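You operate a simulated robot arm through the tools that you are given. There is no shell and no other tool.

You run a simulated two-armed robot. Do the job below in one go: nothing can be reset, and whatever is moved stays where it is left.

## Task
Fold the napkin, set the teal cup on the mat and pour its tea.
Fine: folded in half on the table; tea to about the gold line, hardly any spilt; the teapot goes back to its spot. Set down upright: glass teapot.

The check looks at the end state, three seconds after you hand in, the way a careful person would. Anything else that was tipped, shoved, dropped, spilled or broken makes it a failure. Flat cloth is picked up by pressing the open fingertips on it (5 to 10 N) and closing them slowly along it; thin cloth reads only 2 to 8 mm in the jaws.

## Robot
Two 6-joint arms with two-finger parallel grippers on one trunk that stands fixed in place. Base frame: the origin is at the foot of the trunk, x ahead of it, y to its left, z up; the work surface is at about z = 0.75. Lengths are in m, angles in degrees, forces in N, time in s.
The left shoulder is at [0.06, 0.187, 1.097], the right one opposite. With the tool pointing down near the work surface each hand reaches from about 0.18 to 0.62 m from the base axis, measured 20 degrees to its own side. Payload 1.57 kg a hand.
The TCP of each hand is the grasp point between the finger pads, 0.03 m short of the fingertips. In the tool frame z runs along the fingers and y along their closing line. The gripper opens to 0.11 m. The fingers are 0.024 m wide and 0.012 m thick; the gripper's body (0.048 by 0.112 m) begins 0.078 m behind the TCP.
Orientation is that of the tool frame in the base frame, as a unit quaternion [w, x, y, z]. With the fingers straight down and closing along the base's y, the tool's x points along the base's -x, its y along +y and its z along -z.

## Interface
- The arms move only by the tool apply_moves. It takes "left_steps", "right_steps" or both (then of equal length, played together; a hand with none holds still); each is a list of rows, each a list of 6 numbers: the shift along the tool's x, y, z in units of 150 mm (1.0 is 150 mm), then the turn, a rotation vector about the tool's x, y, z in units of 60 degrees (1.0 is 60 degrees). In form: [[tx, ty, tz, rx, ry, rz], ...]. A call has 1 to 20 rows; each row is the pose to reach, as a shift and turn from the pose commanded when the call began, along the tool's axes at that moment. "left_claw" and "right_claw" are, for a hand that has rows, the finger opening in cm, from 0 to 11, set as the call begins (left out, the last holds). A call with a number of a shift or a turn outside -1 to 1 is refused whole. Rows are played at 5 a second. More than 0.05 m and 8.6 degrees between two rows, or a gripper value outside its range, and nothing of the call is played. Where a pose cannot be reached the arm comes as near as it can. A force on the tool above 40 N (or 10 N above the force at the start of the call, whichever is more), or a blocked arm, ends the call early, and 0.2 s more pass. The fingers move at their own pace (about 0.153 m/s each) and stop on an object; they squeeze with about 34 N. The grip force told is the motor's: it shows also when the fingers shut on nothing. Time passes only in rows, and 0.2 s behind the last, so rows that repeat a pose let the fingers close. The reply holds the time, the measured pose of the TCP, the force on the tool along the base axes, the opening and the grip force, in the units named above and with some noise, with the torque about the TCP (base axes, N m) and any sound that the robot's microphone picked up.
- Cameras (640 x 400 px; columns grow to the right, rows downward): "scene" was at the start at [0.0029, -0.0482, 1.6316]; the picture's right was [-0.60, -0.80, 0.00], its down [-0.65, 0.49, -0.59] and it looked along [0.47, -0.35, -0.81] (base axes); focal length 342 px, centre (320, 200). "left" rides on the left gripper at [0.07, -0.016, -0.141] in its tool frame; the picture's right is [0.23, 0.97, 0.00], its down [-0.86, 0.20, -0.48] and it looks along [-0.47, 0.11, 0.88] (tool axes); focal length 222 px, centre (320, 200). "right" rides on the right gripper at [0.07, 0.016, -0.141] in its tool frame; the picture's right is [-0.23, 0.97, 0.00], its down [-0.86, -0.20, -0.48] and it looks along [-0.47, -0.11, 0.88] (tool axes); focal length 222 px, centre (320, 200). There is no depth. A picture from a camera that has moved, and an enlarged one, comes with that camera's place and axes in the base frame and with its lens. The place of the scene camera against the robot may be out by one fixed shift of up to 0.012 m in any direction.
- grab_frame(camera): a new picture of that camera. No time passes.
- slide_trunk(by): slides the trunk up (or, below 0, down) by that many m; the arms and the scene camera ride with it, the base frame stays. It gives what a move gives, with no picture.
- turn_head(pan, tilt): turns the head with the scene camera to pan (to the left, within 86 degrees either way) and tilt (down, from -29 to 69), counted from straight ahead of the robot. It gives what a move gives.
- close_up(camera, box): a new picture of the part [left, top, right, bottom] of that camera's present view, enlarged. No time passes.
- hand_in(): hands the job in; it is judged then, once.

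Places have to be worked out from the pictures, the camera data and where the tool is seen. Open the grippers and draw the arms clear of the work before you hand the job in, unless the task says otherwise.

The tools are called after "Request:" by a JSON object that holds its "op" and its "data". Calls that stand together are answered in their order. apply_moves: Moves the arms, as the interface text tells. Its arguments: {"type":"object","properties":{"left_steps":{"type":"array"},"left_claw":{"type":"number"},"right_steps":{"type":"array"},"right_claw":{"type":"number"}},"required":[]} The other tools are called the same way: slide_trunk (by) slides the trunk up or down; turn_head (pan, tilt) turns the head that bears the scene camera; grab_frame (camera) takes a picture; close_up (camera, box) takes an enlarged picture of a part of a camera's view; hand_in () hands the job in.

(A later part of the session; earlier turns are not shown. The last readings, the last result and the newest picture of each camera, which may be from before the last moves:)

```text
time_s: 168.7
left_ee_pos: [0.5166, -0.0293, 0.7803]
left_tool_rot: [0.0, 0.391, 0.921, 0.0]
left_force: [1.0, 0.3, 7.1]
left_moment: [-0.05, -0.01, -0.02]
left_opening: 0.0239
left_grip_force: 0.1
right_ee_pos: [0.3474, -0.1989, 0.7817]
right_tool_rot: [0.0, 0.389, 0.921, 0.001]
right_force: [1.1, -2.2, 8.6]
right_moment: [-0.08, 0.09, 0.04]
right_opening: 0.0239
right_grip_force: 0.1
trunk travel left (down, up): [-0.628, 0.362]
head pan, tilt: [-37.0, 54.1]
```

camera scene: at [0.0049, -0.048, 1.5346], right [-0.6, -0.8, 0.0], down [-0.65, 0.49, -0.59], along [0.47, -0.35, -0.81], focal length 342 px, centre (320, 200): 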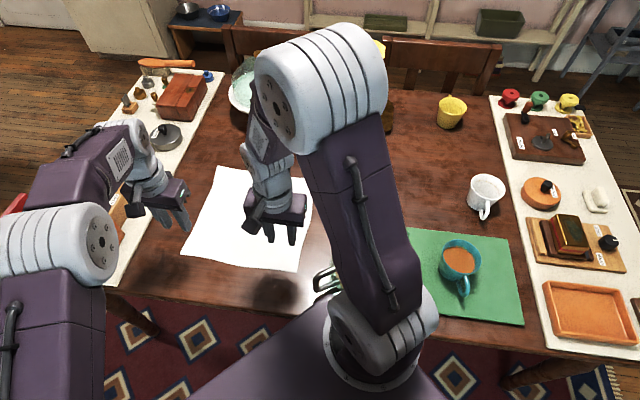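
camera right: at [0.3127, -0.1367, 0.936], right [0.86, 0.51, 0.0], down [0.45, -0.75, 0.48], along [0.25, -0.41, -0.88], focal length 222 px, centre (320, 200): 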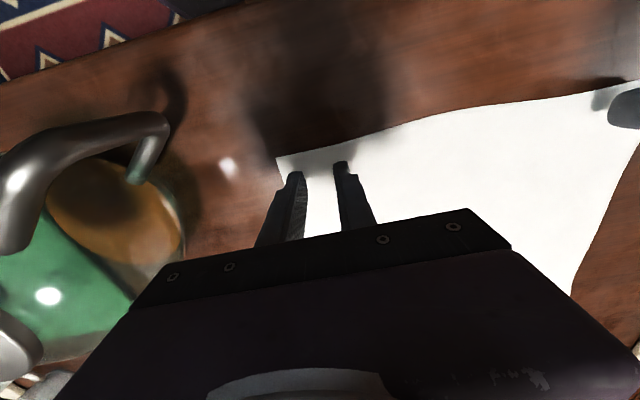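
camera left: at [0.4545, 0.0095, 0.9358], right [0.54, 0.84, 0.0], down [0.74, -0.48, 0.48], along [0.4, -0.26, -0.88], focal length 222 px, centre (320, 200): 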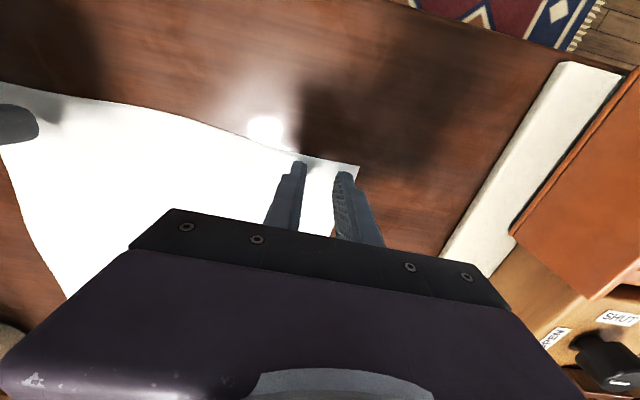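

Both press with 7–9 N. I close the right fingers slowly, in small steps.

Request:
{"op": "apply_moves", "data": {"right_steps": [[0, 0, 0, 0, 0, 0]], "right_claw": 2.1}}

Request:
{"op": "apply_moves", "data": {"right_steps": [[0, 0, 0, 0, 0, 0]], "right_claw": 1.8}}

Request:
{"op": "apply_moves", "data": {"right_steps": [[0, 0, 0, 0, 0, 0]], "right_claw": 1.5}}

Request:
{"op": "apply_moves", "data": {"right_steps": [[0, 0, 0, 0, 0, 0]], "right_claw": 1.2}}

Request:
{"op": "grab_frame", "data": {"camera": "right"}}

```text
time_s: 169.1
left_ee_pos: [0.5162, -0.0297, 0.7807]
left_tool_rot: [0.001, 0.392, 0.92, 0.0]
left_force: [2.5, -0.1, 10.1]
left_moment: [-0.07, -0.08, 0.04]
left_opening: 0.0238
left_grip_force: 0.0
right_ee_pos: [0.3475, -0.1998, 0.7812]
right_tool_rot: [0.001, 0.39, 0.921, 0.001]
right_force: [-0.6, 0.7, 4.8]
right_moment: [-0.02, 0.03, -0.01]
right_opening: 0.0193
right_grip_force: 0.1
trunk travel left (down, up): [-0.628, 0.362]
head pan, tilt: [-37.0, 54.1]
```

```text
time_s: 169.5
left_ee_pos: [0.5154, -0.0289, 0.7814]
left_tool_rot: [0.0, 0.391, 0.92, -0.001]
left_force: [2.4, -1.0, 11.5]
left_moment: [-0.08, -0.05, 0.06]
left_opening: 0.0239
left_grip_force: 0.0
right_ee_pos: [0.347, -0.1989, 0.7815]
right_tool_rot: [0.001, 0.391, 0.921, 0.0]
right_force: [-1.5, 0.5, 2.5]
right_moment: [-0.04, 0.04, -0.03]
right_opening: 0.0186
right_grip_force: 0.6
trunk travel left (down, up): [-0.628, 0.362]
head pan, tilt: [-37.0, 54.1]
```

```text
time_s: 169.9
left_ee_pos: [0.5159, -0.029, 0.7808]
left_tool_rot: [0.001, 0.391, 0.92, 0.0]
left_force: [3.4, -0.4, 12.8]
left_moment: [-0.09, -0.05, 0.01]
left_opening: 0.0237
left_grip_force: 0.1
right_ee_pos: [0.3483, -0.1983, 0.782]
right_tool_rot: [0.0, 0.39, 0.921, 0.0]
right_force: [-0.1, 0.3, 0.6]
right_moment: [0.02, 0.02, -0.01]
right_opening: 0.0138
right_grip_force: 0.1
trunk travel left (down, up): [-0.628, 0.362]
head pan, tilt: [-37.0, 54.1]
```

```text
time_s: 170.3
left_ee_pos: [0.5153, -0.029, 0.7815]
left_tool_rot: [0.0, 0.391, 0.921, -0.001]
left_force: [3.6, -0.6, 14.5]
left_moment: [-0.09, -0.09, 0.04]
left_opening: 0.0239
left_grip_force: 0.1
right_ee_pos: [0.3476, -0.1974, 0.7811]
right_tool_rot: [0.0, 0.39, 0.921, 0.001]
right_force: [0.2, 0.3, 2.1]
right_moment: [-0.04, 0.04, -0.02]
right_opening: 0.0112
right_grip_force: 0.1
trunk travel left (down, up): [-0.628, 0.362]
head pan, tilt: [-37.0, 54.1]
```

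```text
taken
camera right: at [0.3104, -0.1372, 0.9233], right [0.86, 0.51, 0.0], down [0.45, -0.75, 0.48], along [0.25, -0.41, -0.88], focal length 222 px, centre (320, 200)
```

right: 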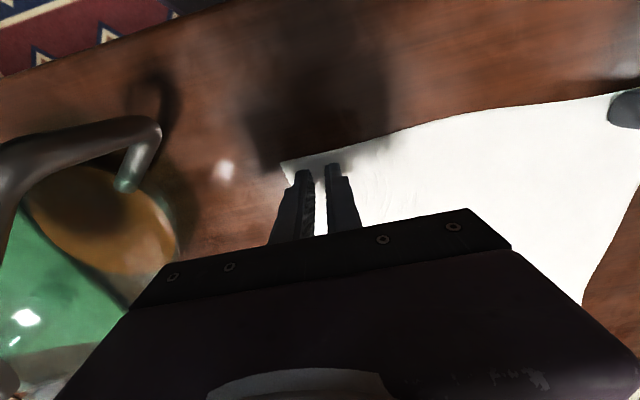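

The right's pressing force has dropped to 1–2 N, so I press it 0.6 mm deeper, ease the left, and look closely between the fingertips.

Request:
{"op": "apply_moves", "data": {"left_steps": [[0, 0, -0.003, 0, 0, 0], [0, 0, -0.003, 0, 0, 0]], "right_steps": [[0, 0, 0.004, 0, 0, 0], [0, 0, 0.004, 0, 0, 0]]}}

Request:
{"op": "close_up", "data": {"camera": "right", "box": [260, 130, 380, 210]}}

```text
time_s: 170.9
left_ee_pos: [0.5134, -0.0293, 0.7812]
left_tool_rot: [0.0, 0.391, 0.92, 0.001]
left_force: [0.5, -1.1, 3.3]
left_moment: [-0.06, -0.05, 0.01]
left_opening: 0.0242
left_grip_force: 0.1
right_ee_pos: [0.3477, -0.1986, 0.7814]
right_tool_rot: [0.002, 0.39, 0.921, 0.0]
right_force: [1.3, -1.8, 23.3]
right_moment: [-0.12, 0.12, 0.04]
right_opening: 0.011
right_grip_force: 0.0
trunk travel left (down, up): [-0.628, 0.362]
head pan, tilt: [-37.0, 54.1]
```

```text
5.00 times, centred on (320, 170) of right
camera zoom: at [0.3099, -0.137, 0.9229], right [0.86, 0.51, 0.0], down [0.45, -0.75, 0.48], along [0.25, -0.41, -0.88], focal length 1111 px, centre (320, 350)
```

zoom: 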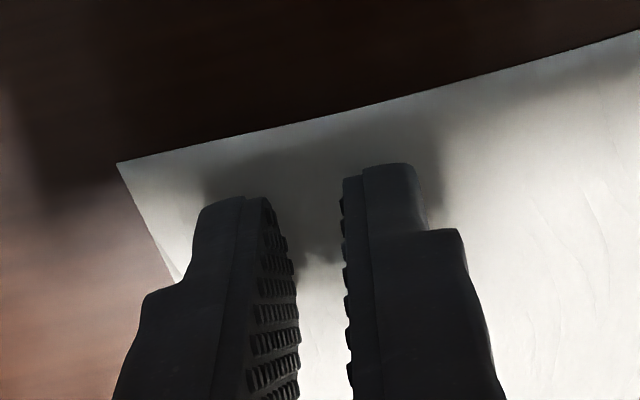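

No fold has gathered between these fingers yet. I set the press to about 10 N and keep closing to see whether the cloth bunches.

Request:
{"op": "apply_moves", "data": {"right_steps": [[0, 0, -0.003, 0, 0, 0], [0, 0, -0.003, 0, 0, 0]]}}

Request:
{"op": "apply_moves", "data": {"right_steps": [[0, 0, 0, 0, 0, 0]], "right_claw": 0.9}}

Request:
{"op": "apply_moves", "data": {"right_steps": [[0, 0, 0, 0, 0, 0]], "right_claw": 0.6}}

Request:
{"op": "apply_moves", "data": {"right_steps": [[0, 0, 0, 0, 0, 0]], "right_claw": 0.3}}

Request:
{"op": "apply_moves", "data": {"right_steps": [[0, 0, 0, 0, 0, 0], [0, 0, 0, 0, 0, 0]], "right_claw": 0}}

Request:
{"op": "close_up", "data": {"camera": "right", "box": [260, 130, 380, 210]}}

```text
time_s: 171.5
left_ee_pos: [0.5139, -0.0293, 0.7823]
left_tool_rot: [0.0, 0.391, 0.92, 0.0]
left_force: [0.2, 0.3, 1.0]
left_moment: [0.02, -0.01, 0.03]
left_opening: 0.0241
left_grip_force: 0.1
right_ee_pos: [0.3475, -0.1979, 0.7808]
right_tool_rot: [0.0, 0.39, 0.921, 0.001]
right_force: [2.4, -3.0, 26.8]
right_moment: [-0.18, 0.12, 0.04]
right_opening: 0.0111
right_grip_force: 0.0
trunk travel left (down, up): [-0.628, 0.362]
head pan, tilt: [-37.0, 54.1]
```

```text
time_s: 171.9
left_ee_pos: [0.5145, -0.0287, 0.7827]
left_tool_rot: [0.001, 0.391, 0.921, 0.0]
left_force: [-0.2, -0.3, -0.6]
left_moment: [0.01, -0.01, 0.03]
left_opening: 0.0242
left_grip_force: 0.0
right_ee_pos: [0.3459, -0.1982, 0.7811]
right_tool_rot: [0.002, 0.39, 0.921, 0.0]
right_force: [2.5, -3.6, 30.7]
right_moment: [-0.16, 0.11, 0.03]
right_opening: 0.0074
right_grip_force: 0.1
trunk travel left (down, up): [-0.628, 0.362]
head pan, tilt: [-37.0, 54.1]
```

```text
time_s: 172.3
left_ee_pos: [0.515, -0.0292, 0.7832]
left_tool_rot: [0.001, 0.391, 0.92, 0.0]
left_force: [0.3, -0.6, 0.5]
left_moment: [-0.01, 0.01, -0.03]
left_opening: 0.0238
left_grip_force: 0.2
right_ee_pos: [0.3463, -0.1977, 0.7815]
right_tool_rot: [0.001, 0.39, 0.921, 0.001]
right_force: [0.4, -3.9, 31.2]
right_moment: [-0.15, 0.15, 0.02]
right_opening: 0.0064
right_grip_force: 0.1
trunk travel left (down, up): [-0.628, 0.362]
head pan, tilt: [-37.0, 54.1]
```

```text
time_s: 172.7
left_ee_pos: [0.5149, -0.029, 0.7834]
left_tool_rot: [0.001, 0.391, 0.921, 0.0]
left_force: [0.4, 0.3, 0.2]
left_moment: [-0.04, -0.02, 0.0]
left_opening: 0.0241
left_grip_force: 0.0
right_ee_pos: [0.3455, -0.1988, 0.7814]
right_tool_rot: [0.001, 0.39, 0.921, 0.0]
right_force: [-1.9, -1.4, 30.7]
right_moment: [-0.08, 0.12, 0.0]
right_opening: 0.0001
right_grip_force: 0.1
trunk travel left (down, up): [-0.628, 0.362]
head pan, tilt: [-37.0, 54.1]
```

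```text
time_s: 173.3
left_ee_pos: [0.5138, -0.0294, 0.7819]
left_tool_rot: [0.001, 0.391, 0.921, 0.0]
left_force: [-0.1, -0.9, 0.7]
left_moment: [0.03, -0.01, -0.03]
left_opening: 0.0241
left_grip_force: 0.1
right_ee_pos: [0.3464, -0.1993, 0.7818]
right_tool_rot: [0.001, 0.391, 0.921, 0.0]
right_force: [-3.6, -2.0, 29.3]
right_moment: [-0.05, 0.19, -0.03]
right_opening: 0.0
right_grip_force: 21.4
trunk travel left (down, up): [-0.628, 0.362]
head pan, tilt: [-37.0, 54.1]
```

```text
5.00 times, centred on (320, 170) of right
camera zoom: at [0.3088, -0.1368, 0.9229], right [0.86, 0.51, 0.0], down [0.45, -0.75, 0.48], along [0.25, -0.41, -0.88], focal length 1111 px, centre (320, 350)
```

zoom: 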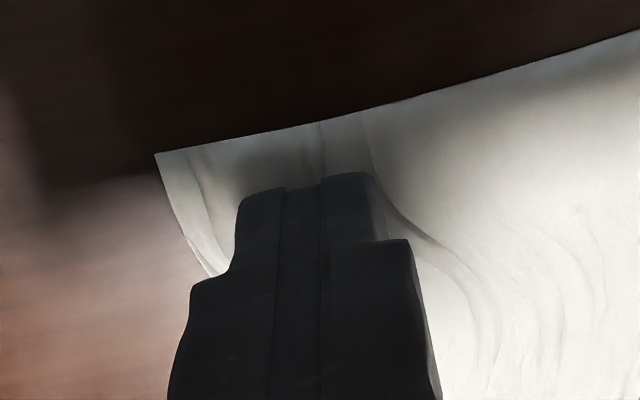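

The cloth has wrinkled toward the fingers, but the jaws read 0 mm. I lift the right hand 2 cm to see whether it holds cloth.

Request:
{"op": "apply_moves", "data": {"right_steps": [[0, 0, -0.03, 0, 0, 0], [0, 0, -0.08, 0, 0, 0], [0, 0, -0.133, 0, 0, 0]]}}

Request:
{"op": "close_up", "data": {"camera": "right", "box": [240, 110, 400, 210]}}

```text
time_s: 174.1
left_ee_pos: [0.5157, -0.0302, 0.7808]
left_tool_rot: [0.001, 0.391, 0.92, -0.001]
left_force: [2.0, -0.2, 5.3]
left_moment: [0.04, -0.01, 0.0]
left_opening: 0.024
left_grip_force: 0.1
right_ee_pos: [0.3472, -0.1999, 0.8013]
right_tool_rot: [0.001, 0.39, 0.921, 0.001]
right_force: [0.0, 0.8, 0.9]
right_moment: [0.01, -0.02, 0.0]
right_opening: 0.0
right_grip_force: 21.2
trunk travel left (down, up): [-0.628, 0.362]
head pan, tilt: [-37.0, 54.1]
```

```text
4.00 times, centred on (320, 160) of right
camera zoom: at [0.3101, -0.1375, 0.9419], right [0.86, 0.51, 0.0], down [0.45, -0.75, 0.48], along [0.25, -0.41, -0.88], focal length 888 px, centre (320, 360)
```

zoom: 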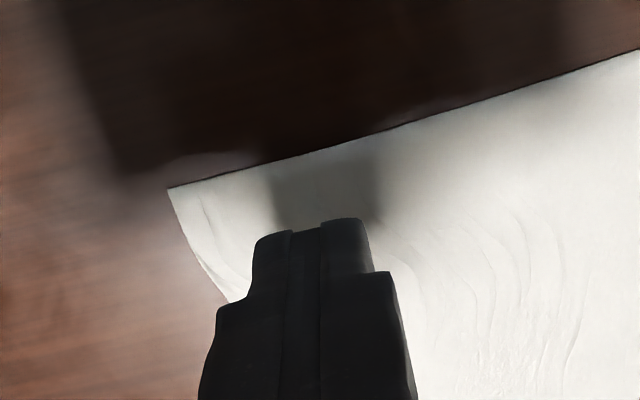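

It slipped. I retry with a wider 4 cm opening and will hold the press within 5–10 N during the whole closing.

Request:
{"op": "apply_moves", "data": {"right_steps": [[0, 0.053, 0, 0, 0, 0], [0, 0.053, 0, 0, 0, 0], [0, 0.053, 0.05, 0, 0, 0], [0, 0.053, 0.1, 0, 0, 0], [0, 0.053, 0.12, 0, 0, 0], [0, 0.053, 0.12, 0, 0, 0]], "right_claw": 4}}

Request:
{"op": "apply_moves", "data": {"right_steps": [[0, 0, 0.007, 0, 0, 0], [0, 0, 0.007, 0, 0, 0], [0, 0, 0.007, 0, 0, 0]]}}

```text
time_s: 175.5
left_ee_pos: [0.5165, -0.0295, 0.7813]
left_tool_rot: [0.0, 0.391, 0.92, 0.001]
left_force: [0.9, -1.1, 7.0]
left_moment: [0.0, -0.07, 0.01]
left_opening: 0.0244
left_grip_force: 0.0
right_ee_pos: [0.3543, -0.1938, 0.7834]
right_tool_rot: [0.001, 0.39, 0.921, 0.0]
right_force: [0.4, 0.2, -0.6]
right_moment: [0.0, 0.02, 0.02]
right_opening: 0.0401
right_grip_force: 0.1
trunk travel left (down, up): [-0.628, 0.362]
head pan, tilt: [-37.0, 54.1]
```

```text
time_s: 176.3
left_ee_pos: [0.5155, -0.0299, 0.7814]
left_tool_rot: [0.0, 0.391, 0.92, 0.0]
left_force: [2.0, -0.8, 5.2]
left_moment: [-0.01, -0.04, -0.02]
left_opening: 0.0244
left_grip_force: 0.1
right_ee_pos: [0.3553, -0.1931, 0.7823]
right_tool_rot: [0.0, 0.39, 0.921, 0.001]
right_force: [0.5, 1.0, 1.7]
right_moment: [-0.02, 0.02, 0.01]
right_opening: 0.04
right_grip_force: 0.0
trunk travel left (down, up): [-0.628, 0.362]
head pan, tilt: [-37.0, 54.1]
```

Just touching. I add 0.5 mm.

Request:
{"op": "apply_moves", "data": {"right_steps": [[0, 0, 0.0035, 0, 0, 0], [0, 0, 0.0035, 0, 0, 0], [0, 0, 0.0035, 0, 0, 0]]}}

```text
time_s: 177.1
left_ee_pos: [0.5155, -0.0289, 0.7816]
left_tool_rot: [0.0, 0.392, 0.92, 0.001]
left_force: [0.7, 0.3, 2.7]
left_moment: [-0.01, -0.03, 0.04]
left_opening: 0.0237
left_grip_force: 0.2
right_ee_pos: [0.354, -0.1937, 0.7813]
right_tool_rot: [0.002, 0.39, 0.921, 0.001]
right_force: [1.1, -3.6, 14.4]
right_moment: [-0.23, 0.18, 0.04]
right_opening: 0.0402
right_grip_force: 0.6
trunk travel left (down, up): [-0.628, 0.362]
head pan, tilt: [-37.0, 54.1]
```

14 N, slightly high; I ease 0.25 mm and begin closing in small steps, watching the force.

Request:
{"op": "apply_moves", "data": {"right_steps": [[0, 0, -0.0017, 0, 0, 0]]}}

Request:
{"op": "apply_moves", "data": {"right_steps": [[0, 0, 0, 0, 0, 0]], "right_claw": 3.7}}

Request:
{"op": "apply_moves", "data": {"right_steps": [[0, 0, 0, 0, 0, 0]], "right_claw": 3.4}}

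```text
time_s: 177.5
left_ee_pos: [0.5149, -0.0299, 0.781]
left_tool_rot: [0.0, 0.39, 0.921, 0.0]
left_force: [-1.6, -0.7, 5.5]
left_moment: [0.0, -0.01, 0.02]
left_opening: 0.024
left_grip_force: 0.1
right_ee_pos: [0.3527, -0.1937, 0.7802]
right_tool_rot: [0.001, 0.39, 0.921, 0.002]
right_force: [0.9, 0.6, 4.2]
right_moment: [-0.03, -0.01, -0.02]
right_opening: 0.0398
right_grip_force: 0.1
trunk travel left (down, up): [-0.628, 0.362]
head pan, tilt: [-37.0, 54.1]
```

```text
time_s: 177.9
left_ee_pos: [0.5159, -0.0301, 0.7805]
left_tool_rot: [0.0, 0.39, 0.921, 0.0]
left_force: [-0.8, -0.3, 5.0]
left_moment: [-0.02, 0.01, 0.03]
left_opening: 0.0241
left_grip_force: 0.0
right_ee_pos: [0.3532, -0.192, 0.7817]
right_tool_rot: [0.0, 0.39, 0.921, 0.001]
right_force: [-0.2, 0.2, 2.0]
right_moment: [0.0, 0.0, 0.03]
right_opening: 0.0361
right_grip_force: 0.0
trunk travel left (down, up): [-0.628, 0.362]
head pan, tilt: [-37.0, 54.1]
```

```text
time_s: 178.3
left_ee_pos: [0.5156, -0.03, 0.7814]
left_tool_rot: [0.0, 0.391, 0.921, -0.001]
left_force: [-0.7, -0.7, 5.3]
left_moment: [-0.01, 0.01, 0.04]
left_opening: 0.024
left_grip_force: 0.0
right_ee_pos: [0.3544, -0.1934, 0.7812]
right_tool_rot: [0.0, 0.39, 0.921, 0.001]
right_force: [0.3, -0.1, 1.1]
right_moment: [0.0, 0.02, 0.0]
right_opening: 0.0338
right_grip_force: 0.1
trunk travel left (down, up): [-0.628, 0.362]
head pan, tilt: [-37.0, 54.1]
```

Too light now (about 1 N). I press 0.3 mm deeper and let it settle.

Request:
{"op": "apply_moves", "data": {"right_steps": [[0, 0, 0.002, 0, 0, 0]]}}

Request:
{"op": "apply_moves", "data": {"right_steps": [[0, 0, 0, 0, 0, 0]]}}

```text
time_s: 178.7
left_ee_pos: [0.516, -0.0298, 0.7825]
left_tool_rot: [0.0, 0.391, 0.92, 0.0]
left_force: [-0.7, -0.9, 5.1]
left_moment: [0.01, 0.04, 0.03]
left_opening: 0.024
left_grip_force: 0.0
right_ee_pos: [0.3538, -0.1929, 0.7816]
right_tool_rot: [0.001, 0.39, 0.921, 0.001]
right_force: [0.6, 0.1, 2.4]
right_moment: [0.02, 0.01, 0.0]
right_opening: 0.0335
right_grip_force: 0.0
trunk travel left (down, up): [-0.628, 0.362]
head pan, tilt: [-37.0, 54.1]
```

```text
time_s: 179.1
left_ee_pos: [0.5148, -0.03, 0.7815]
left_tool_rot: [0.0, 0.39, 0.921, 0.0]
left_force: [-0.7, 0.1, 5.2]
left_moment: [-0.01, 0.05, 0.0]
left_opening: 0.0242
left_grip_force: 0.1
right_ee_pos: [0.3521, -0.1935, 0.7814]
right_tool_rot: [0.001, 0.39, 0.921, 0.001]
right_force: [1.6, 0.2, 3.3]
right_moment: [0.03, 0.0, -0.01]
right_opening: 0.0338
right_grip_force: 0.1
trunk travel left (down, up): [-0.628, 0.362]
head pan, tilt: [-37.0, 54.1]
```

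Rising slowly to 3.3 N. Another 0.3 mm.

Request:
{"op": "apply_moves", "data": {"right_steps": [[0, 0, 0.002, 0, 0, 0]]}}

Request:
{"op": "apply_moves", "data": {"right_steps": [[0, 0, 0, 0, 0, 0]]}}

Request:
{"op": "apply_moves", "data": {"right_steps": [[0, 0, 0, 0, 0, 0]]}}

```text
time_s: 179.5
left_ee_pos: [0.5153, -0.0293, 0.781]
left_tool_rot: [-0.001, 0.39, 0.921, 0.0]
left_force: [0.0, -0.3, 1.8]
left_moment: [0.02, 0.01, -0.01]
left_opening: 0.0241
left_grip_force: 0.2
right_ee_pos: [0.3537, -0.1919, 0.7815]
right_tool_rot: [0.0, 0.39, 0.921, 0.001]
right_force: [0.1, -1.8, 11.5]
right_moment: [-0.13, 0.11, 0.04]
right_opening: 0.0338
right_grip_force: 0.0
trunk travel left (down, up): [-0.628, 0.362]
head pan, tilt: [-37.0, 54.1]
```

```text
time_s: 179.9
left_ee_pos: [0.5162, -0.0284, 0.7834]
left_tool_rot: [0.0, 0.391, 0.92, 0.0]
left_force: [0.0, 0.7, 0.8]
left_moment: [-0.01, -0.01, 0.05]
left_opening: 0.0238
left_grip_force: 0.1
right_ee_pos: [0.3529, -0.1921, 0.7805]
right_tool_rot: [0.002, 0.39, 0.921, 0.0]
right_force: [1.1, -3.9, 16.6]
right_moment: [-0.2, 0.16, 0.05]
right_opening: 0.0338
right_grip_force: 0.1
trunk travel left (down, up): [-0.628, 0.362]
head pan, tilt: [-37.0, 54.1]
```

```text
time_s: 180.3
left_ee_pos: [0.5149, -0.0293, 0.7821]
left_tool_rot: [0.0, 0.39, 0.921, 0.0]
left_force: [0.5, 0.5, 0.3]
left_moment: [-0.02, 0.01, 0.01]
left_opening: 0.0239
left_grip_force: 0.1
right_ee_pos: [0.3535, -0.1914, 0.7816]
right_tool_rot: [0.001, 0.39, 0.921, 0.001]
right_force: [-0.1, -4.2, 17.9]
right_moment: [-0.26, 0.16, 0.08]
right_opening: 0.0337
right_grip_force: 0.0
trunk travel left (down, up): [-0.628, 0.362]
head pan, tilt: [-37.0, 54.1]
```

The two hands influence each other through the trunk. I lift the left off for now and set the right to about 8 N.

Request:
{"op": "apply_moves", "data": {"left_steps": [[0, 0, -0.05, 0, 0, 0], [0, 0, -0.1, 0, 0, 0]], "right_steps": [[0, 0, -0.001, 0, 0, 0], [0, 0, -0.001, 0, 0, 0]]}}

Request:
{"op": "apply_moves", "data": {"right_steps": [[0, 0, 0, 0, 0, 0]]}}

```text
time_s: 180.9
left_ee_pos: [0.5147, -0.0299, 0.7969]
left_tool_rot: [0.0, 0.39, 0.921, -0.001]
left_force: [0.0, 0.1, -0.2]
left_moment: [-0.02, -0.02, -0.02]
left_opening: 0.0241
left_grip_force: 0.0
right_ee_pos: [0.3533, -0.1926, 0.7818]
right_tool_rot: [0.001, 0.39, 0.921, 0.0]
right_force: [0.6, -0.6, 16.3]
right_moment: [-0.09, 0.1, 0.04]
right_opening: 0.0336
right_grip_force: 0.1
trunk travel left (down, up): [-0.628, 0.362]
head pan, tilt: [-37.0, 54.1]
```

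```text
time_s: 181.3
left_ee_pos: [0.5149, -0.0298, 0.7957]
left_tool_rot: [0.0, 0.391, 0.921, 0.0]
left_force: [0.2, 0.5, 0.3]
left_moment: [0.01, 0.0, 0.0]
left_opening: 0.0241
left_grip_force: 0.0
right_ee_pos: [0.3536, -0.1939, 0.7806]
right_tool_rot: [0.001, 0.39, 0.921, 0.0]
right_force: [1.0, 0.2, 16.6]
right_moment: [-0.06, 0.11, 0.0]
right_opening: 0.0336
right_grip_force: 0.0
trunk travel left (down, up): [-0.628, 0.362]
head pan, tilt: [-37.0, 54.1]
```

Stable at 16 N; I ease 0.2 mm more.

Request:
{"op": "apply_moves", "data": {"right_steps": [[0, 0, -0.0013, 0, 0, 0]]}}

Request:
{"op": "apply_moves", "data": {"right_steps": [[0, 0, 0, 0, 0, 0]]}}

```text
time_s: 181.7
left_ee_pos: [0.5146, -0.0307, 0.7961]
left_tool_rot: [0.001, 0.39, 0.921, -0.001]
left_force: [-0.4, -0.3, 0.5]
left_moment: [0.02, 0.02, 0.01]
left_opening: 0.0242
left_grip_force: 0.0
right_ee_pos: [0.3542, -0.1924, 0.7813]
right_tool_rot: [0.0, 0.39, 0.921, 0.001]
right_force: [-0.5, -0.5, 18.0]
right_moment: [-0.12, 0.16, -0.02]
right_opening: 0.0341
right_grip_force: 0.1
trunk travel left (down, up): [-0.628, 0.362]
head pan, tilt: [-37.0, 54.1]
```

```text
time_s: 182.1
left_ee_pos: [0.5155, -0.0296, 0.7962]
left_tool_rot: [0.001, 0.391, 0.921, 0.0]
left_force: [-0.7, 0.7, 0.9]
left_moment: [-0.03, 0.0, 0.03]
left_opening: 0.024
left_grip_force: 0.1
right_ee_pos: [0.353, -0.1921, 0.7815]
right_tool_rot: [0.001, 0.39, 0.921, 0.001]
right_force: [-2.0, -1.0, 17.4]
right_moment: [-0.16, 0.18, 0.03]
right_opening: 0.0336
right_grip_force: 0.1
trunk travel left (down, up): [-0.628, 0.362]
head pan, tilt: [-37.0, 54.1]
```

No change, so there is stiction in the arm; I ease 0.4 mm more.

Request:
{"op": "apply_moves", "data": {"right_steps": [[0, 0, -0.0027, 0, 0, 0]]}}

Request:
{"op": "apply_moves", "data": {"right_steps": [[0, 0, 0, 0, 0, 0]]}}

```text
time_s: 182.5
left_ee_pos: [0.5156, -0.0295, 0.7971]
left_tool_rot: [0.001, 0.39, 0.921, 0.0]
left_force: [-0.2, 0.5, 0.7]
left_moment: [0.02, 0.0, -0.01]
left_opening: 0.024
left_grip_force: 0.1
right_ee_pos: [0.3533, -0.1924, 0.782]
right_tool_rot: [0.0, 0.39, 0.921, 0.0]
right_force: [-1.9, 2.0, 8.5]
right_moment: [0.03, 0.07, -0.05]
right_opening: 0.034
right_grip_force: 0.2
trunk travel left (down, up): [-0.628, 0.362]
head pan, tilt: [-37.0, 54.1]
```

```text
time_s: 182.9
left_ee_pos: [0.5174, -0.0298, 0.7959]
left_tool_rot: [0.0, 0.391, 0.92, 0.0]
left_force: [0.1, -0.2, 0.4]
left_moment: [0.03, 0.04, -0.04]
left_opening: 0.024
left_grip_force: 0.1
right_ee_pos: [0.353, -0.1932, 0.7811]
right_tool_rot: [0.0, 0.39, 0.921, 0.001]
right_force: [-1.6, 1.2, 6.5]
right_moment: [0.01, 0.1, -0.01]
right_opening: 0.0338
right_grip_force: 0.1
trunk travel left (down, up): [-0.628, 0.362]
head pan, tilt: [-37.0, 54.1]
```

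6.5 N, in the window. I close in 3–4 mm steps, watching the force after each.

Request:
{"op": "apply_moves", "data": {"right_steps": [[0, 0, 0, 0, 0, 0]], "right_claw": 3.0}}

Request:
{"op": "apply_moves", "data": {"right_steps": [[0, 0, 0, 0, 0, 0]], "right_claw": 2.7}}

Request:
{"op": "close_up", "data": {"camera": "right", "box": [240, 110, 400, 210]}}

```text
time_s: 183.3
left_ee_pos: [0.5154, -0.0299, 0.7965]
left_tool_rot: [-0.001, 0.39, 0.921, 0.0]
left_force: [-0.5, 0.4, 0.1]
left_moment: [0.02, 0.02, -0.01]
left_opening: 0.0238
left_grip_force: 0.1
right_ee_pos: [0.3531, -0.193, 0.7819]
right_tool_rot: [0.0, 0.39, 0.921, 0.0]
right_force: [-0.6, 0.8, 4.1]
right_moment: [-0.01, 0.0, -0.02]
right_opening: 0.0288
right_grip_force: 0.2
trunk travel left (down, up): [-0.628, 0.362]
head pan, tilt: [-37.0, 54.1]
```

```text
time_s: 183.7
left_ee_pos: [0.5159, -0.03, 0.796]
left_tool_rot: [-0.001, 0.391, 0.921, 0.0]
left_force: [-0.5, 0.6, 0.0]
left_moment: [0.01, -0.03, 0.04]
left_opening: 0.0239
left_grip_force: 0.0
right_ee_pos: [0.3545, -0.193, 0.7813]
right_tool_rot: [0.001, 0.39, 0.921, 0.002]
right_force: [0.7, -0.4, 5.3]
right_moment: [-0.03, 0.05, 0.04]
right_opening: 0.026
right_grip_force: 0.0
trunk travel left (down, up): [-0.628, 0.362]
head pan, tilt: [-37.0, 54.1]
```

```text
4.00 times, centred on (320, 160) of right
camera zoom: at [0.317, -0.1323, 0.9232], right [0.86, 0.51, 0.0], down [0.45, -0.75, 0.48], along [0.25, -0.41, -0.88], focal length 888 px, centre (320, 360)
```

zoom: 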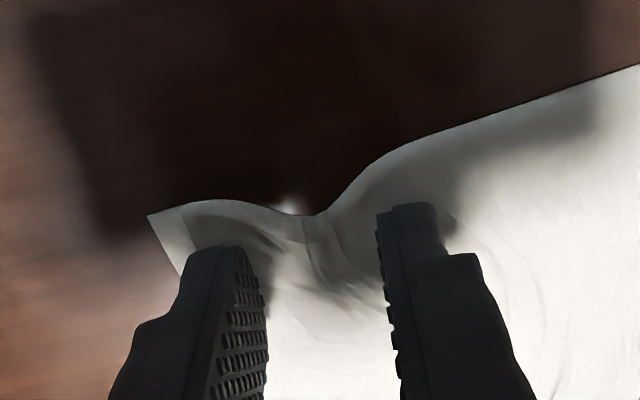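

A ridge is now rising between the fingers. I keep closing in small steps.

Request:
{"op": "apply_moves", "data": {"right_steps": [[0, 0, 0, 0, 0, 0]], "right_claw": 2.4}}

Request:
{"op": "apply_moves", "data": {"right_steps": [[0, 0, 0.0007, 0, 0, 0]], "right_claw": 2.1}}

Request:
{"op": "apply_moves", "data": {"right_steps": [[0, 0, 0, 0, 0, 0]], "right_claw": 1.8}}

Request:
{"op": "close_up", "data": {"camera": "right", "box": [240, 110, 400, 210]}}

```text
time_s: 184.1
left_ee_pos: [0.5155, -0.0293, 0.7953]
left_tool_rot: [0.0, 0.391, 0.92, 0.0]
left_force: [-0.6, -0.8, 0.5]
left_moment: [0.01, 0.0, 0.0]
left_opening: 0.0239
left_grip_force: 0.1
right_ee_pos: [0.3532, -0.195, 0.7809]
right_tool_rot: [0.001, 0.39, 0.921, 0.001]
right_force: [-0.4, -0.2, 4.2]
right_moment: [0.03, 0.06, 0.02]
right_opening: 0.0233
right_grip_force: 0.1
trunk travel left (down, up): [-0.628, 0.362]
head pan, tilt: [-37.0, 54.1]
```

```text
time_s: 184.5
left_ee_pos: [0.5169, -0.0302, 0.7973]
left_tool_rot: [0.0, 0.391, 0.92, 0.0]
left_force: [0.2, 1.0, 0.1]
left_moment: [-0.02, -0.01, 0.01]
left_opening: 0.024
left_grip_force: 0.0
right_ee_pos: [0.3537, -0.193, 0.7812]
right_tool_rot: [0.0, 0.389, 0.921, 0.001]
right_force: [1.3, -1.8, 9.7]
right_moment: [-0.09, 0.01, 0.02]
right_opening: 0.02
right_grip_force: 0.0
trunk travel left (down, up): [-0.628, 0.362]
head pan, tilt: [-37.0, 54.1]
```

```text
time_s: 184.9
left_ee_pos: [0.5153, -0.0299, 0.7958]
left_tool_rot: [0.0, 0.391, 0.92, 0.0]
left_force: [-0.1, -0.4, 0.0]
left_moment: [0.04, -0.03, 0.04]
left_opening: 0.024
left_grip_force: 0.1
right_ee_pos: [0.3556, -0.1945, 0.7816]
right_tool_rot: [0.001, 0.39, 0.921, 0.001]
right_force: [0.5, -0.2, 12.4]
right_moment: [-0.02, 0.04, 0.0]
right_opening: 0.0162
right_grip_force: 0.1
trunk travel left (down, up): [-0.628, 0.362]
head pan, tilt: [-37.0, 54.1]
```

```text
4.00 times, centred on (320, 160) of right
camera zoom: at [0.3165, -0.1318, 0.923], right [0.86, 0.51, 0.0], down [0.45, -0.75, 0.48], along [0.25, -0.41, -0.88], focal length 888 px, centre (320, 360)
```

zoom: 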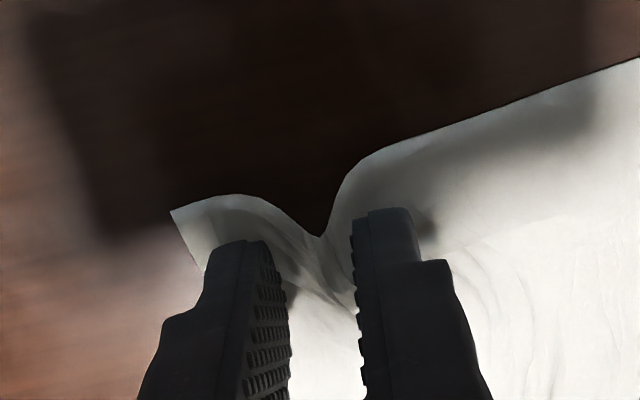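

The ridge grows nicely. I close the rest of the way.

Request:
{"op": "apply_moves", "data": {"right_steps": [[0, 0, -0.0007, 0, 0, 0]], "right_claw": 1.4}}

Request:
{"op": "apply_moves", "data": {"right_steps": [[0, 0, 0, 0, 0, 0]], "right_claw": 1.1}}

Request:
{"op": "apply_moves", "data": {"right_steps": [[0, 0, 0, 0, 0, 0]], "right_claw": 0.7}}

Request:
{"op": "apply_moves", "data": {"right_steps": [[0, 0, 0, 0, 0, 0]], "right_claw": 0.3}}

Request:
{"op": "apply_moves", "data": {"right_steps": [[0, 0, 0, 0, 0, 0], [0, 0, 0, 0, 0, 0]], "right_claw": 0}}

Request:
{"op": "close_up", "data": {"camera": "right", "box": [240, 110, 400, 210]}}

```text
time_s: 185.3
left_ee_pos: [0.5163, -0.031, 0.7952]
left_tool_rot: [0.0, 0.391, 0.921, 0.0]
left_force: [-0.3, -0.4, 0.2]
left_moment: [-0.04, -0.04, -0.02]
left_opening: 0.0239
left_grip_force: 0.0
right_ee_pos: [0.3536, -0.194, 0.7829]
right_tool_rot: [0.0, 0.389, 0.921, 0.0]
right_force: [0.0, 0.5, 2.4]
right_moment: [-0.04, -0.04, -0.02]
right_opening: 0.0132
right_grip_force: 0.1
trunk travel left (down, up): [-0.628, 0.362]
head pan, tilt: [-37.0, 54.1]
```

```text
time_s: 185.7
left_ee_pos: [0.5169, -0.0299, 0.7969]
left_tool_rot: [0.001, 0.391, 0.921, 0.0]
left_force: [-0.6, 0.2, -0.4]
left_moment: [-0.01, 0.01, 0.04]
left_opening: 0.024
left_grip_force: 0.0
right_ee_pos: [0.3539, -0.1935, 0.7818]
right_tool_rot: [0.001, 0.39, 0.921, 0.001]
right_force: [-0.4, 0.1, 2.6]
right_moment: [0.01, 0.01, 0.05]
right_opening: 0.0109
right_grip_force: 0.0
trunk travel left (down, up): [-0.628, 0.362]
head pan, tilt: [-37.0, 54.1]
```

```text
time_s: 186.1
left_ee_pos: [0.5158, -0.03, 0.7962]
left_tool_rot: [0.0, 0.391, 0.92, 0.001]
left_force: [1.2, 0.3, 0.1]
left_moment: [-0.03, 0.0, -0.01]
left_opening: 0.0243
left_grip_force: 0.0
right_ee_pos: [0.3534, -0.1937, 0.7823]
right_tool_rot: [0.001, 0.39, 0.921, 0.001]
right_force: [-0.1, 0.7, 0.5]
right_moment: [-0.01, 0.01, -0.05]
right_opening: 0.0072
right_grip_force: 0.1
trunk travel left (down, up): [-0.628, 0.362]
head pan, tilt: [-37.0, 54.1]
```

```text
time_s: 186.5
left_ee_pos: [0.5159, -0.0294, 0.7962]
left_tool_rot: [0.0, 0.391, 0.92, 0.0]
left_force: [0.5, -0.4, 0.4]
left_moment: [0.0, -0.03, -0.01]
left_opening: 0.0241
left_grip_force: 0.2
right_ee_pos: [0.3537, -0.1933, 0.7811]
right_tool_rot: [0.0, 0.39, 0.921, 0.001]
right_force: [-0.2, -0.2, -0.4]
right_moment: [0.01, 0.04, 0.01]
right_opening: 0.0029
right_grip_force: 0.1
trunk travel left (down, up): [-0.628, 0.362]
head pan, tilt: [-37.0, 54.1]
```

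```text
time_s: 187.1
left_ee_pos: [0.5173, -0.0296, 0.7955]
left_tool_rot: [0.0, 0.39, 0.921, 0.0]
left_force: [0.3, 0.5, -0.3]
left_moment: [0.04, 0.03, -0.01]
left_opening: 0.0239
left_grip_force: 0.0
right_ee_pos: [0.3537, -0.1936, 0.7815]
right_tool_rot: [0.001, 0.39, 0.921, 0.001]
right_force: [0.4, 0.6, -0.4]
right_moment: [-0.04, 0.0, -0.01]
right_opening: 0.0
right_grip_force: 21.2
trunk travel left (down, up): [-0.628, 0.362]
head pan, tilt: [-37.0, 54.1]
```

```text
4.00 times, centred on (320, 160) of right
camera zoom: at [0.3167, -0.1322, 0.9234], right [0.86, 0.51, 0.0], down [0.45, -0.75, 0.48], along [0.25, -0.41, -0.88], focal length 888 px, centre (320, 360)
```

zoom: 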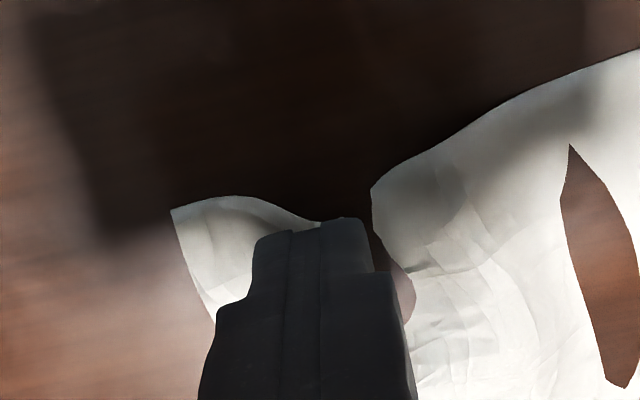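

The jaws closed to 0 and the view shows brown patches in the cloth, so I check what happened from the other cameras before moving anything.

Request:
{"op": "grab_frame", "data": {"camera": "left"}}

Request:
{"op": "close_up", "data": {"camera": "scene", "box": [170, 150, 350, 290]}}

Request:
{"op": "grab_frame", "data": {"camera": "right"}}

```text
taken
camera left: at [0.4551, 0.0097, 0.937], right [0.54, 0.84, 0.0], down [0.74, -0.48, 0.48], along [0.4, -0.26, -0.88], focal length 222 px, centre (320, 200)
```

left: 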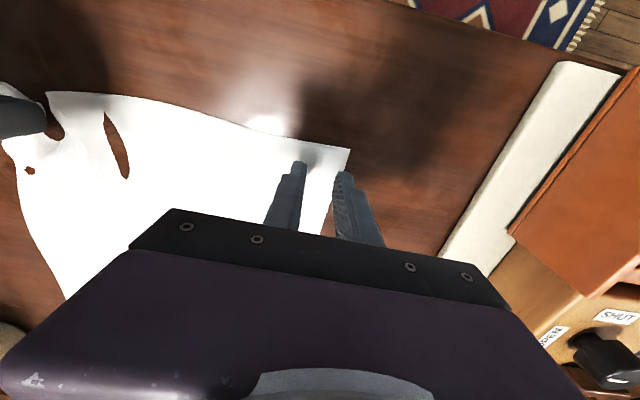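

```text
2.86 times, centred on (260, 220) of scene
camera zoom: at [0.003, -0.0481, 1.5346], right [-0.6, -0.8, 0.0], down [-0.65, 0.49, -0.59], along [0.47, -0.35, -0.81], focal length 978 px, centre (491, 143)
```

zoom: 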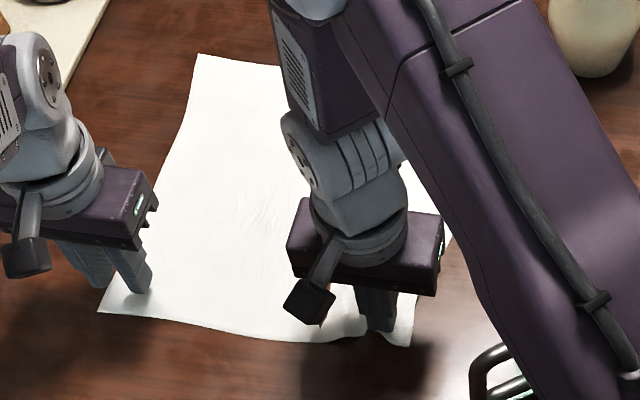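

```text
taken
camera right: at [0.3167, -0.1322, 0.9234], right [0.86, 0.51, 0.0], down [0.45, -0.75, 0.48], along [0.25, -0.41, -0.88], focal length 222 px, centre (320, 200)
```

right: 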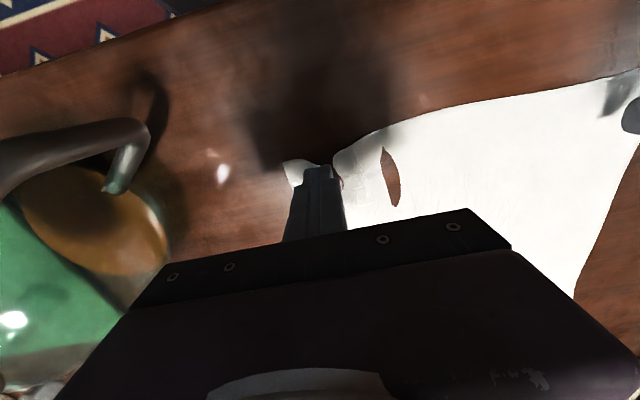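

The brown lens shapes look like cloth dipping into the table surface. I lift the right hand a little to see if it holds.

Request:
{"op": "apply_moves", "data": {"right_steps": [[0, 0, -0.03, 0, 0, 0], [0, 0, -0.08, 0, 0, 0], [0, 0, -0.133, 0, 0, 0]]}}

Request:
{"op": "grab_frame", "data": {"camera": "right"}}

Request:
{"op": "grab_frame", "data": {"camera": "left"}}

```text
time_s: 187.9
left_ee_pos: [0.515, -0.0306, 0.7965]
left_tool_rot: [0.0, 0.391, 0.92, 0.0]
left_force: [0.2, -0.9, 1.1]
left_moment: [-0.01, -0.03, 0.0]
left_opening: 0.0241
left_grip_force: 0.1
right_ee_pos: [0.3528, -0.1931, 0.8015]
right_tool_rot: [0.0, 0.39, 0.921, 0.001]
right_force: [-0.8, -0.4, -0.6]
right_moment: [-0.01, 0.01, -0.06]
right_opening: 0.0
right_grip_force: 21.2
trunk travel left (down, up): [-0.628, 0.362]
head pan, tilt: [-37.0, 54.1]
```

```text
taken
camera right: at [0.3157, -0.1319, 0.9428], right [0.86, 0.52, 0.0], down [0.45, -0.75, 0.48], along [0.25, -0.41, -0.88], focal length 222 px, centre (320, 200)
```

right: 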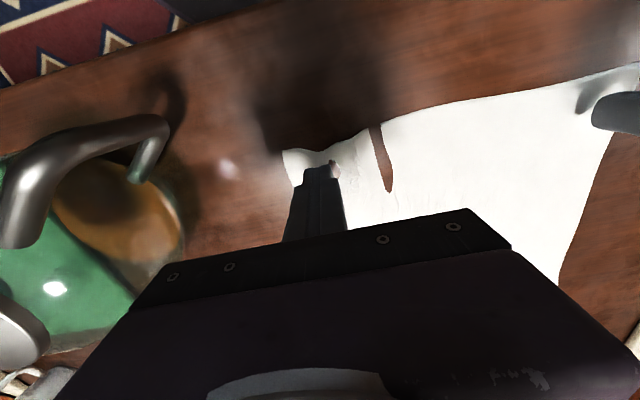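

```text
taken
camera left: at [0.455, 0.0097, 0.9371], right [0.54, 0.84, 0.0], down [0.74, -0.48, 0.48], along [0.4, -0.26, -0.88], focal length 222 px, centre (320, 200)
```

left: 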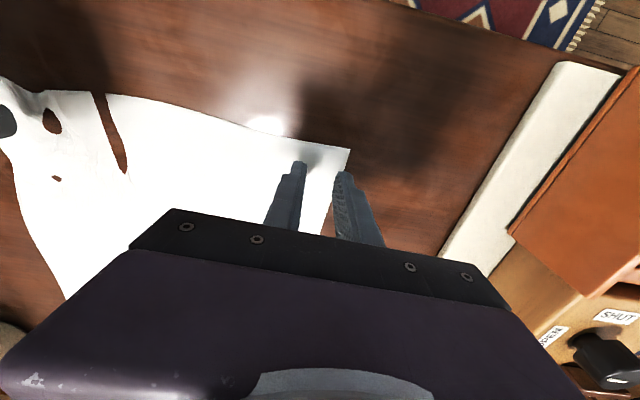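

I enlarge the fingertip area in both wrist views.

Request:
{"op": "close_up", "data": {"camera": "right", "box": [260, 110, 420, 210]}}

Request:
{"op": "close_up", "data": {"camera": "left", "box": [0, 60, 160, 220]}}

```text
4.00 times, centred on (340, 160) of right
camera zoom: at [0.3157, -0.1319, 0.9428], right [0.86, 0.52, 0.0], down [0.45, -0.75, 0.48], along [0.25, -0.41, -0.88], focal length 888 px, centre (240, 360)
```

zoom: 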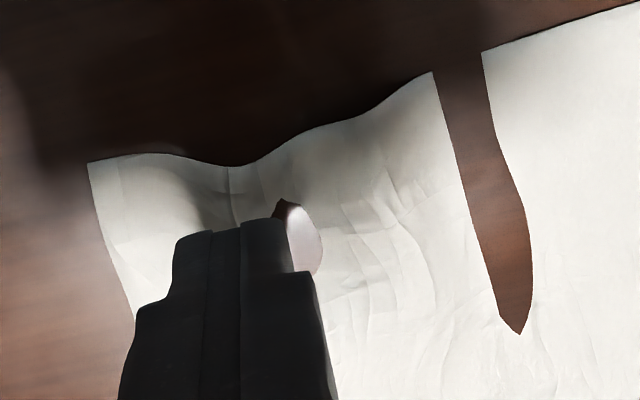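

```text
2.50 times, centred on (80, 140) of left
camera zoom: at [0.455, 0.0097, 0.9371], right [0.54, 0.84, 0.0], down [0.74, -0.48, 0.48], along [0.4, -0.26, -0.88], focal length 555 px, centre (920, 350)
```

zoom: 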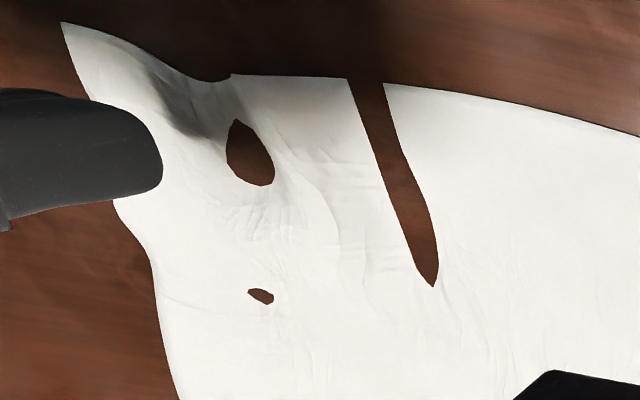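

The ridge slipped out because the press faded to almost nothing in the last steps. I reopen to 4 cm and try again, this time keeping the force up to the end.

Request:
{"op": "apply_moves", "data": {"right_steps": [[0, 0, 0, 0, 0, 0], [0, 0, 0, 0, 0, 0], [0, 0, 0.06, 0, 0, 0], [0, 0, 0.12, 0, 0, 0], [0, 0, 0.126, 0, 0, 0], [0, 0, 0.126, 0, 0, 0]], "right_claw": 4}}

Request:
{"op": "apply_moves", "data": {"right_steps": [[0, 0, 0.004, 0, 0, 0], [0, 0, 0.004, 0, 0, 0]]}}

Request:
{"op": "apply_moves", "data": {"right_steps": [[0, 0, 0.003, 0, 0, 0], [0, 0, 0.003, 0, 0, 0]]}}

Request:
{"op": "close_up", "data": {"camera": "right", "box": [240, 110, 400, 210]}}

```text
time_s: 189.3
left_ee_pos: [0.5157, -0.0299, 0.795]
left_tool_rot: [0.0, 0.39, 0.921, 0.0]
left_force: [-0.6, 0.5, -0.3]
left_moment: [0.02, 0.05, 0.01]
left_opening: 0.0237
left_grip_force: 0.0
right_ee_pos: [0.3534, -0.1932, 0.7833]
right_tool_rot: [0.0, 0.391, 0.921, 0.0]
right_force: [-0.4, -0.2, 1.0]
right_moment: [0.0, 0.02, -0.02]
right_opening: 0.04
right_grip_force: 0.0
trunk travel left (down, up): [-0.628, 0.362]
head pan, tilt: [-37.0, 54.1]
```

```text
time_s: 189.9
left_ee_pos: [0.5167, -0.0307, 0.7956]
left_tool_rot: [-0.001, 0.391, 0.92, -0.001]
left_force: [0.4, -0.7, -0.3]
left_moment: [-0.01, 0.01, 0.0]
left_opening: 0.0241
left_grip_force: 0.0
right_ee_pos: [0.3525, -0.1957, 0.7813]
right_tool_rot: [0.0, 0.39, 0.921, 0.001]
right_force: [-0.3, 0.0, -0.6]
right_moment: [-0.01, 0.0, 0.02]
right_opening: 0.04
right_grip_force: 0.2
trunk travel left (down, up): [-0.628, 0.362]
head pan, tilt: [-37.0, 54.1]
```

```text
time_s: 190.5
left_ee_pos: [0.5175, -0.0301, 0.7955]
left_tool_rot: [0.0, 0.391, 0.92, 0.0]
left_force: [-0.8, -0.7, 1.0]
left_moment: [-0.02, 0.02, -0.02]
left_opening: 0.024
left_grip_force: 0.1
right_ee_pos: [0.3539, -0.1943, 0.7815]
right_tool_rot: [0.0, 0.39, 0.921, 0.0]
right_force: [-0.2, 0.8, -0.3]
right_moment: [-0.03, 0.0, -0.03]
right_opening: 0.0402
right_grip_force: 0.1
trunk travel left (down, up): [-0.628, 0.362]
head pan, tilt: [-37.0, 54.1]
```

```text
4.00 times, centred on (320, 160) of right
camera zoom: at [0.3159, -0.1326, 0.9232], right [0.86, 0.51, 0.0], down [0.45, -0.75, 0.48], along [0.25, -0.41, -0.88], focal length 888 px, centre (320, 360)
```

zoom: 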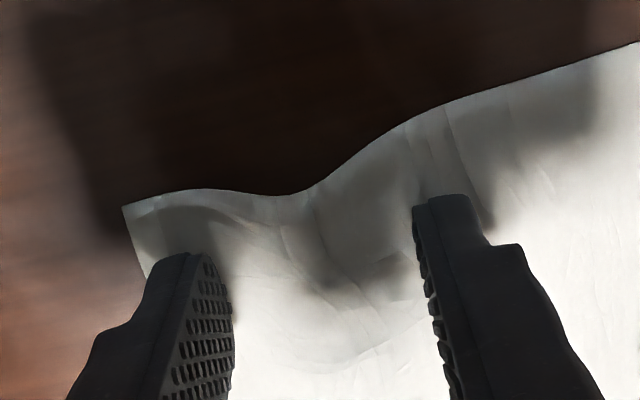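

A residual ridge stands between the fingers, which helps. I press down in small steps until about 8 N.

Request:
{"op": "apply_moves", "data": {"right_steps": [[0, 0, 0.003, 0, 0, 0], [0, 0, 0.003, 0, 0, 0]]}}

Request:
{"op": "apply_moves", "data": {"right_steps": [[0, 0, 0.003, 0, 0, 0], [0, 0, 0.003, 0, 0, 0]]}}

```text
time_s: 191.1
left_ee_pos: [0.5167, -0.029, 0.7955]
left_tool_rot: [-0.001, 0.391, 0.92, 0.001]
left_force: [0.5, 0.0, 0.3]
left_moment: [0.0, -0.03, 0.0]
left_opening: 0.0242
left_grip_force: 0.1
right_ee_pos: [0.3532, -0.1949, 0.7809]
right_tool_rot: [0.0, 0.39, 0.921, 0.0]
right_force: [-0.4, 0.5, 0.5]
right_moment: [-0.01, 0.0, 0.04]
right_opening: 0.0399
right_grip_force: 0.1
trunk travel left (down, up): [-0.628, 0.362]
head pan, tilt: [-37.0, 54.1]
```

```text
time_s: 191.7
left_ee_pos: [0.5165, -0.0303, 0.797]
left_tool_rot: [0.001, 0.39, 0.921, 0.0]
left_force: [-0.6, 1.1, 0.1]
left_moment: [0.04, 0.02, -0.03]
left_opening: 0.0241
left_grip_force: 0.0
right_ee_pos: [0.3538, -0.194, 0.7803]
right_tool_rot: [0.001, 0.39, 0.921, 0.002]
right_force: [0.1, 0.0, 0.8]
right_moment: [0.02, 0.0, 0.01]
right_opening: 0.0401
right_grip_force: 0.2
trunk travel left (down, up): [-0.628, 0.362]
head pan, tilt: [-37.0, 54.1]
```

Request:
{"op": "apply_moves", "data": {"right_steps": [[0, 0, 0.003, 0, 0, 0], [0, 0, 0.003, 0, 0, 0]]}}

Request:
{"op": "apply_moves", "data": {"right_steps": [[0, 0, 0.003, 0, 0, 0], [0, 0, 0.003, 0, 0, 0]]}}

```text
time_s: 192.3
left_ee_pos: [0.5156, -0.0286, 0.7975]
left_tool_rot: [-0.001, 0.39, 0.921, 0.0]
left_force: [0.1, 0.2, 0.0]
left_moment: [-0.03, -0.04, -0.02]
left_opening: 0.0242
left_grip_force: 0.1
right_ee_pos: [0.3535, -0.194, 0.7824]
right_tool_rot: [0.001, 0.39, 0.921, 0.003]
right_force: [2.2, -3.5, 19.1]
right_moment: [-0.31, 0.23, 0.11]
right_opening: 0.04
right_grip_force: 0.5
trunk travel left (down, up): [-0.628, 0.362]
head pan, tilt: [-37.0, 54.1]
```

```text
time_s: 192.9
left_ee_pos: [0.5144, -0.029, 0.7959]
left_tool_rot: [0.001, 0.391, 0.92, 0.0]
left_force: [0.0, -0.4, 0.9]
left_moment: [-0.01, 0.0, 0.03]
left_opening: 0.0241
left_grip_force: 0.1
right_ee_pos: [0.3536, -0.193, 0.7818]
right_tool_rot: [0.002, 0.39, 0.921, 0.0]
right_force: [6.1, -5.6, 32.1]
right_moment: [-0.51, 0.4, 0.13]
right_opening: 0.0398
right_grip_force: 0.1
trunk travel left (down, up): [-0.628, 0.362]
head pan, tilt: [-37.0, 54.1]
```

Overshot to 32 N; I ease back 0.75 mm.

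Request:
{"op": "apply_moves", "data": {"right_steps": [[0, 0, -0.005, 0, 0, 0], [0, 0, -0.005, 0, 0, 0]]}}

Request:
{"op": "apply_moves", "data": {"right_steps": [[0, 0, 0, 0, 0, 0], [0, 0, 0, 0, 0, 0]]}}

```text
time_s: 193.5
left_ee_pos: [0.5155, -0.0304, 0.7965]
left_tool_rot: [0.001, 0.391, 0.921, -0.001]
left_force: [-0.3, -0.2, -0.7]
left_moment: [-0.01, 0.01, -0.01]
left_opening: 0.0239
left_grip_force: 0.0
right_ee_pos: [0.3536, -0.193, 0.7806]
right_tool_rot: [0.0, 0.39, 0.921, 0.001]
right_force: [3.8, -1.3, 22.6]
right_moment: [-0.17, 0.11, 0.06]
right_opening: 0.0398
right_grip_force: 0.1
trunk travel left (down, up): [-0.628, 0.362]
head pan, tilt: [-37.0, 54.1]
```

```text
time_s: 194.1
left_ee_pos: [0.516, -0.0295, 0.7962]
left_tool_rot: [0.0, 0.39, 0.921, -0.001]
left_force: [0.3, -0.3, 0.4]
left_moment: [-0.01, 0.02, -0.01]
left_opening: 0.0241
left_grip_force: 0.0
right_ee_pos: [0.3535, -0.1925, 0.781]
right_tool_rot: [-0.001, 0.39, 0.921, 0.001]
right_force: [3.6, 0.3, 19.1]
right_moment: [-0.08, 0.09, 0.04]
right_opening: 0.0398
right_grip_force: 0.1
trunk travel left (down, up): [-0.628, 0.362]
head pan, tilt: [-37.0, 54.1]
```

Request:
{"op": "apply_moves", "data": {"right_steps": [[0, 0, -0.0022, 0, 0, 0], [0, 0, -0.0022, 0, 0, 0]]}}

Request:
{"op": "apply_moves", "data": {"right_steps": [[0, 0, 0, 0, 0, 0]], "right_claw": 3.7}}

```text
time_s: 194.7
left_ee_pos: [0.5161, -0.0298, 0.7962]
left_tool_rot: [0.001, 0.391, 0.92, 0.0]
left_force: [-0.7, -0.5, 0.5]
left_moment: [-0.02, 0.0, -0.02]
left_opening: 0.0241
left_grip_force: 0.1
right_ee_pos: [0.3535, -0.1923, 0.7811]
right_tool_rot: [0.001, 0.39, 0.921, 0.001]
right_force: [1.6, 2.7, 18.1]
right_moment: [0.03, 0.13, 0.0]
right_opening: 0.0397
right_grip_force: 0.0
trunk travel left (down, up): [-0.628, 0.362]
head pan, tilt: [-37.0, 54.1]
```

```text
time_s: 195.1
left_ee_pos: [0.5154, -0.0291, 0.797]
left_tool_rot: [0.001, 0.391, 0.92, 0.0]
left_force: [-0.3, -0.2, 0.3]
left_moment: [0.04, 0.03, 0.01]
left_opening: 0.024
left_grip_force: 0.1
right_ee_pos: [0.3531, -0.193, 0.7818]
right_tool_rot: [0.0, 0.39, 0.921, 0.001]
right_force: [-0.2, 0.1, 17.2]
right_moment: [0.01, 0.17, 0.01]
right_opening: 0.0337
right_grip_force: 0.0
trunk travel left (down, up): [-0.628, 0.362]
head pan, tilt: [-37.0, 54.1]
```

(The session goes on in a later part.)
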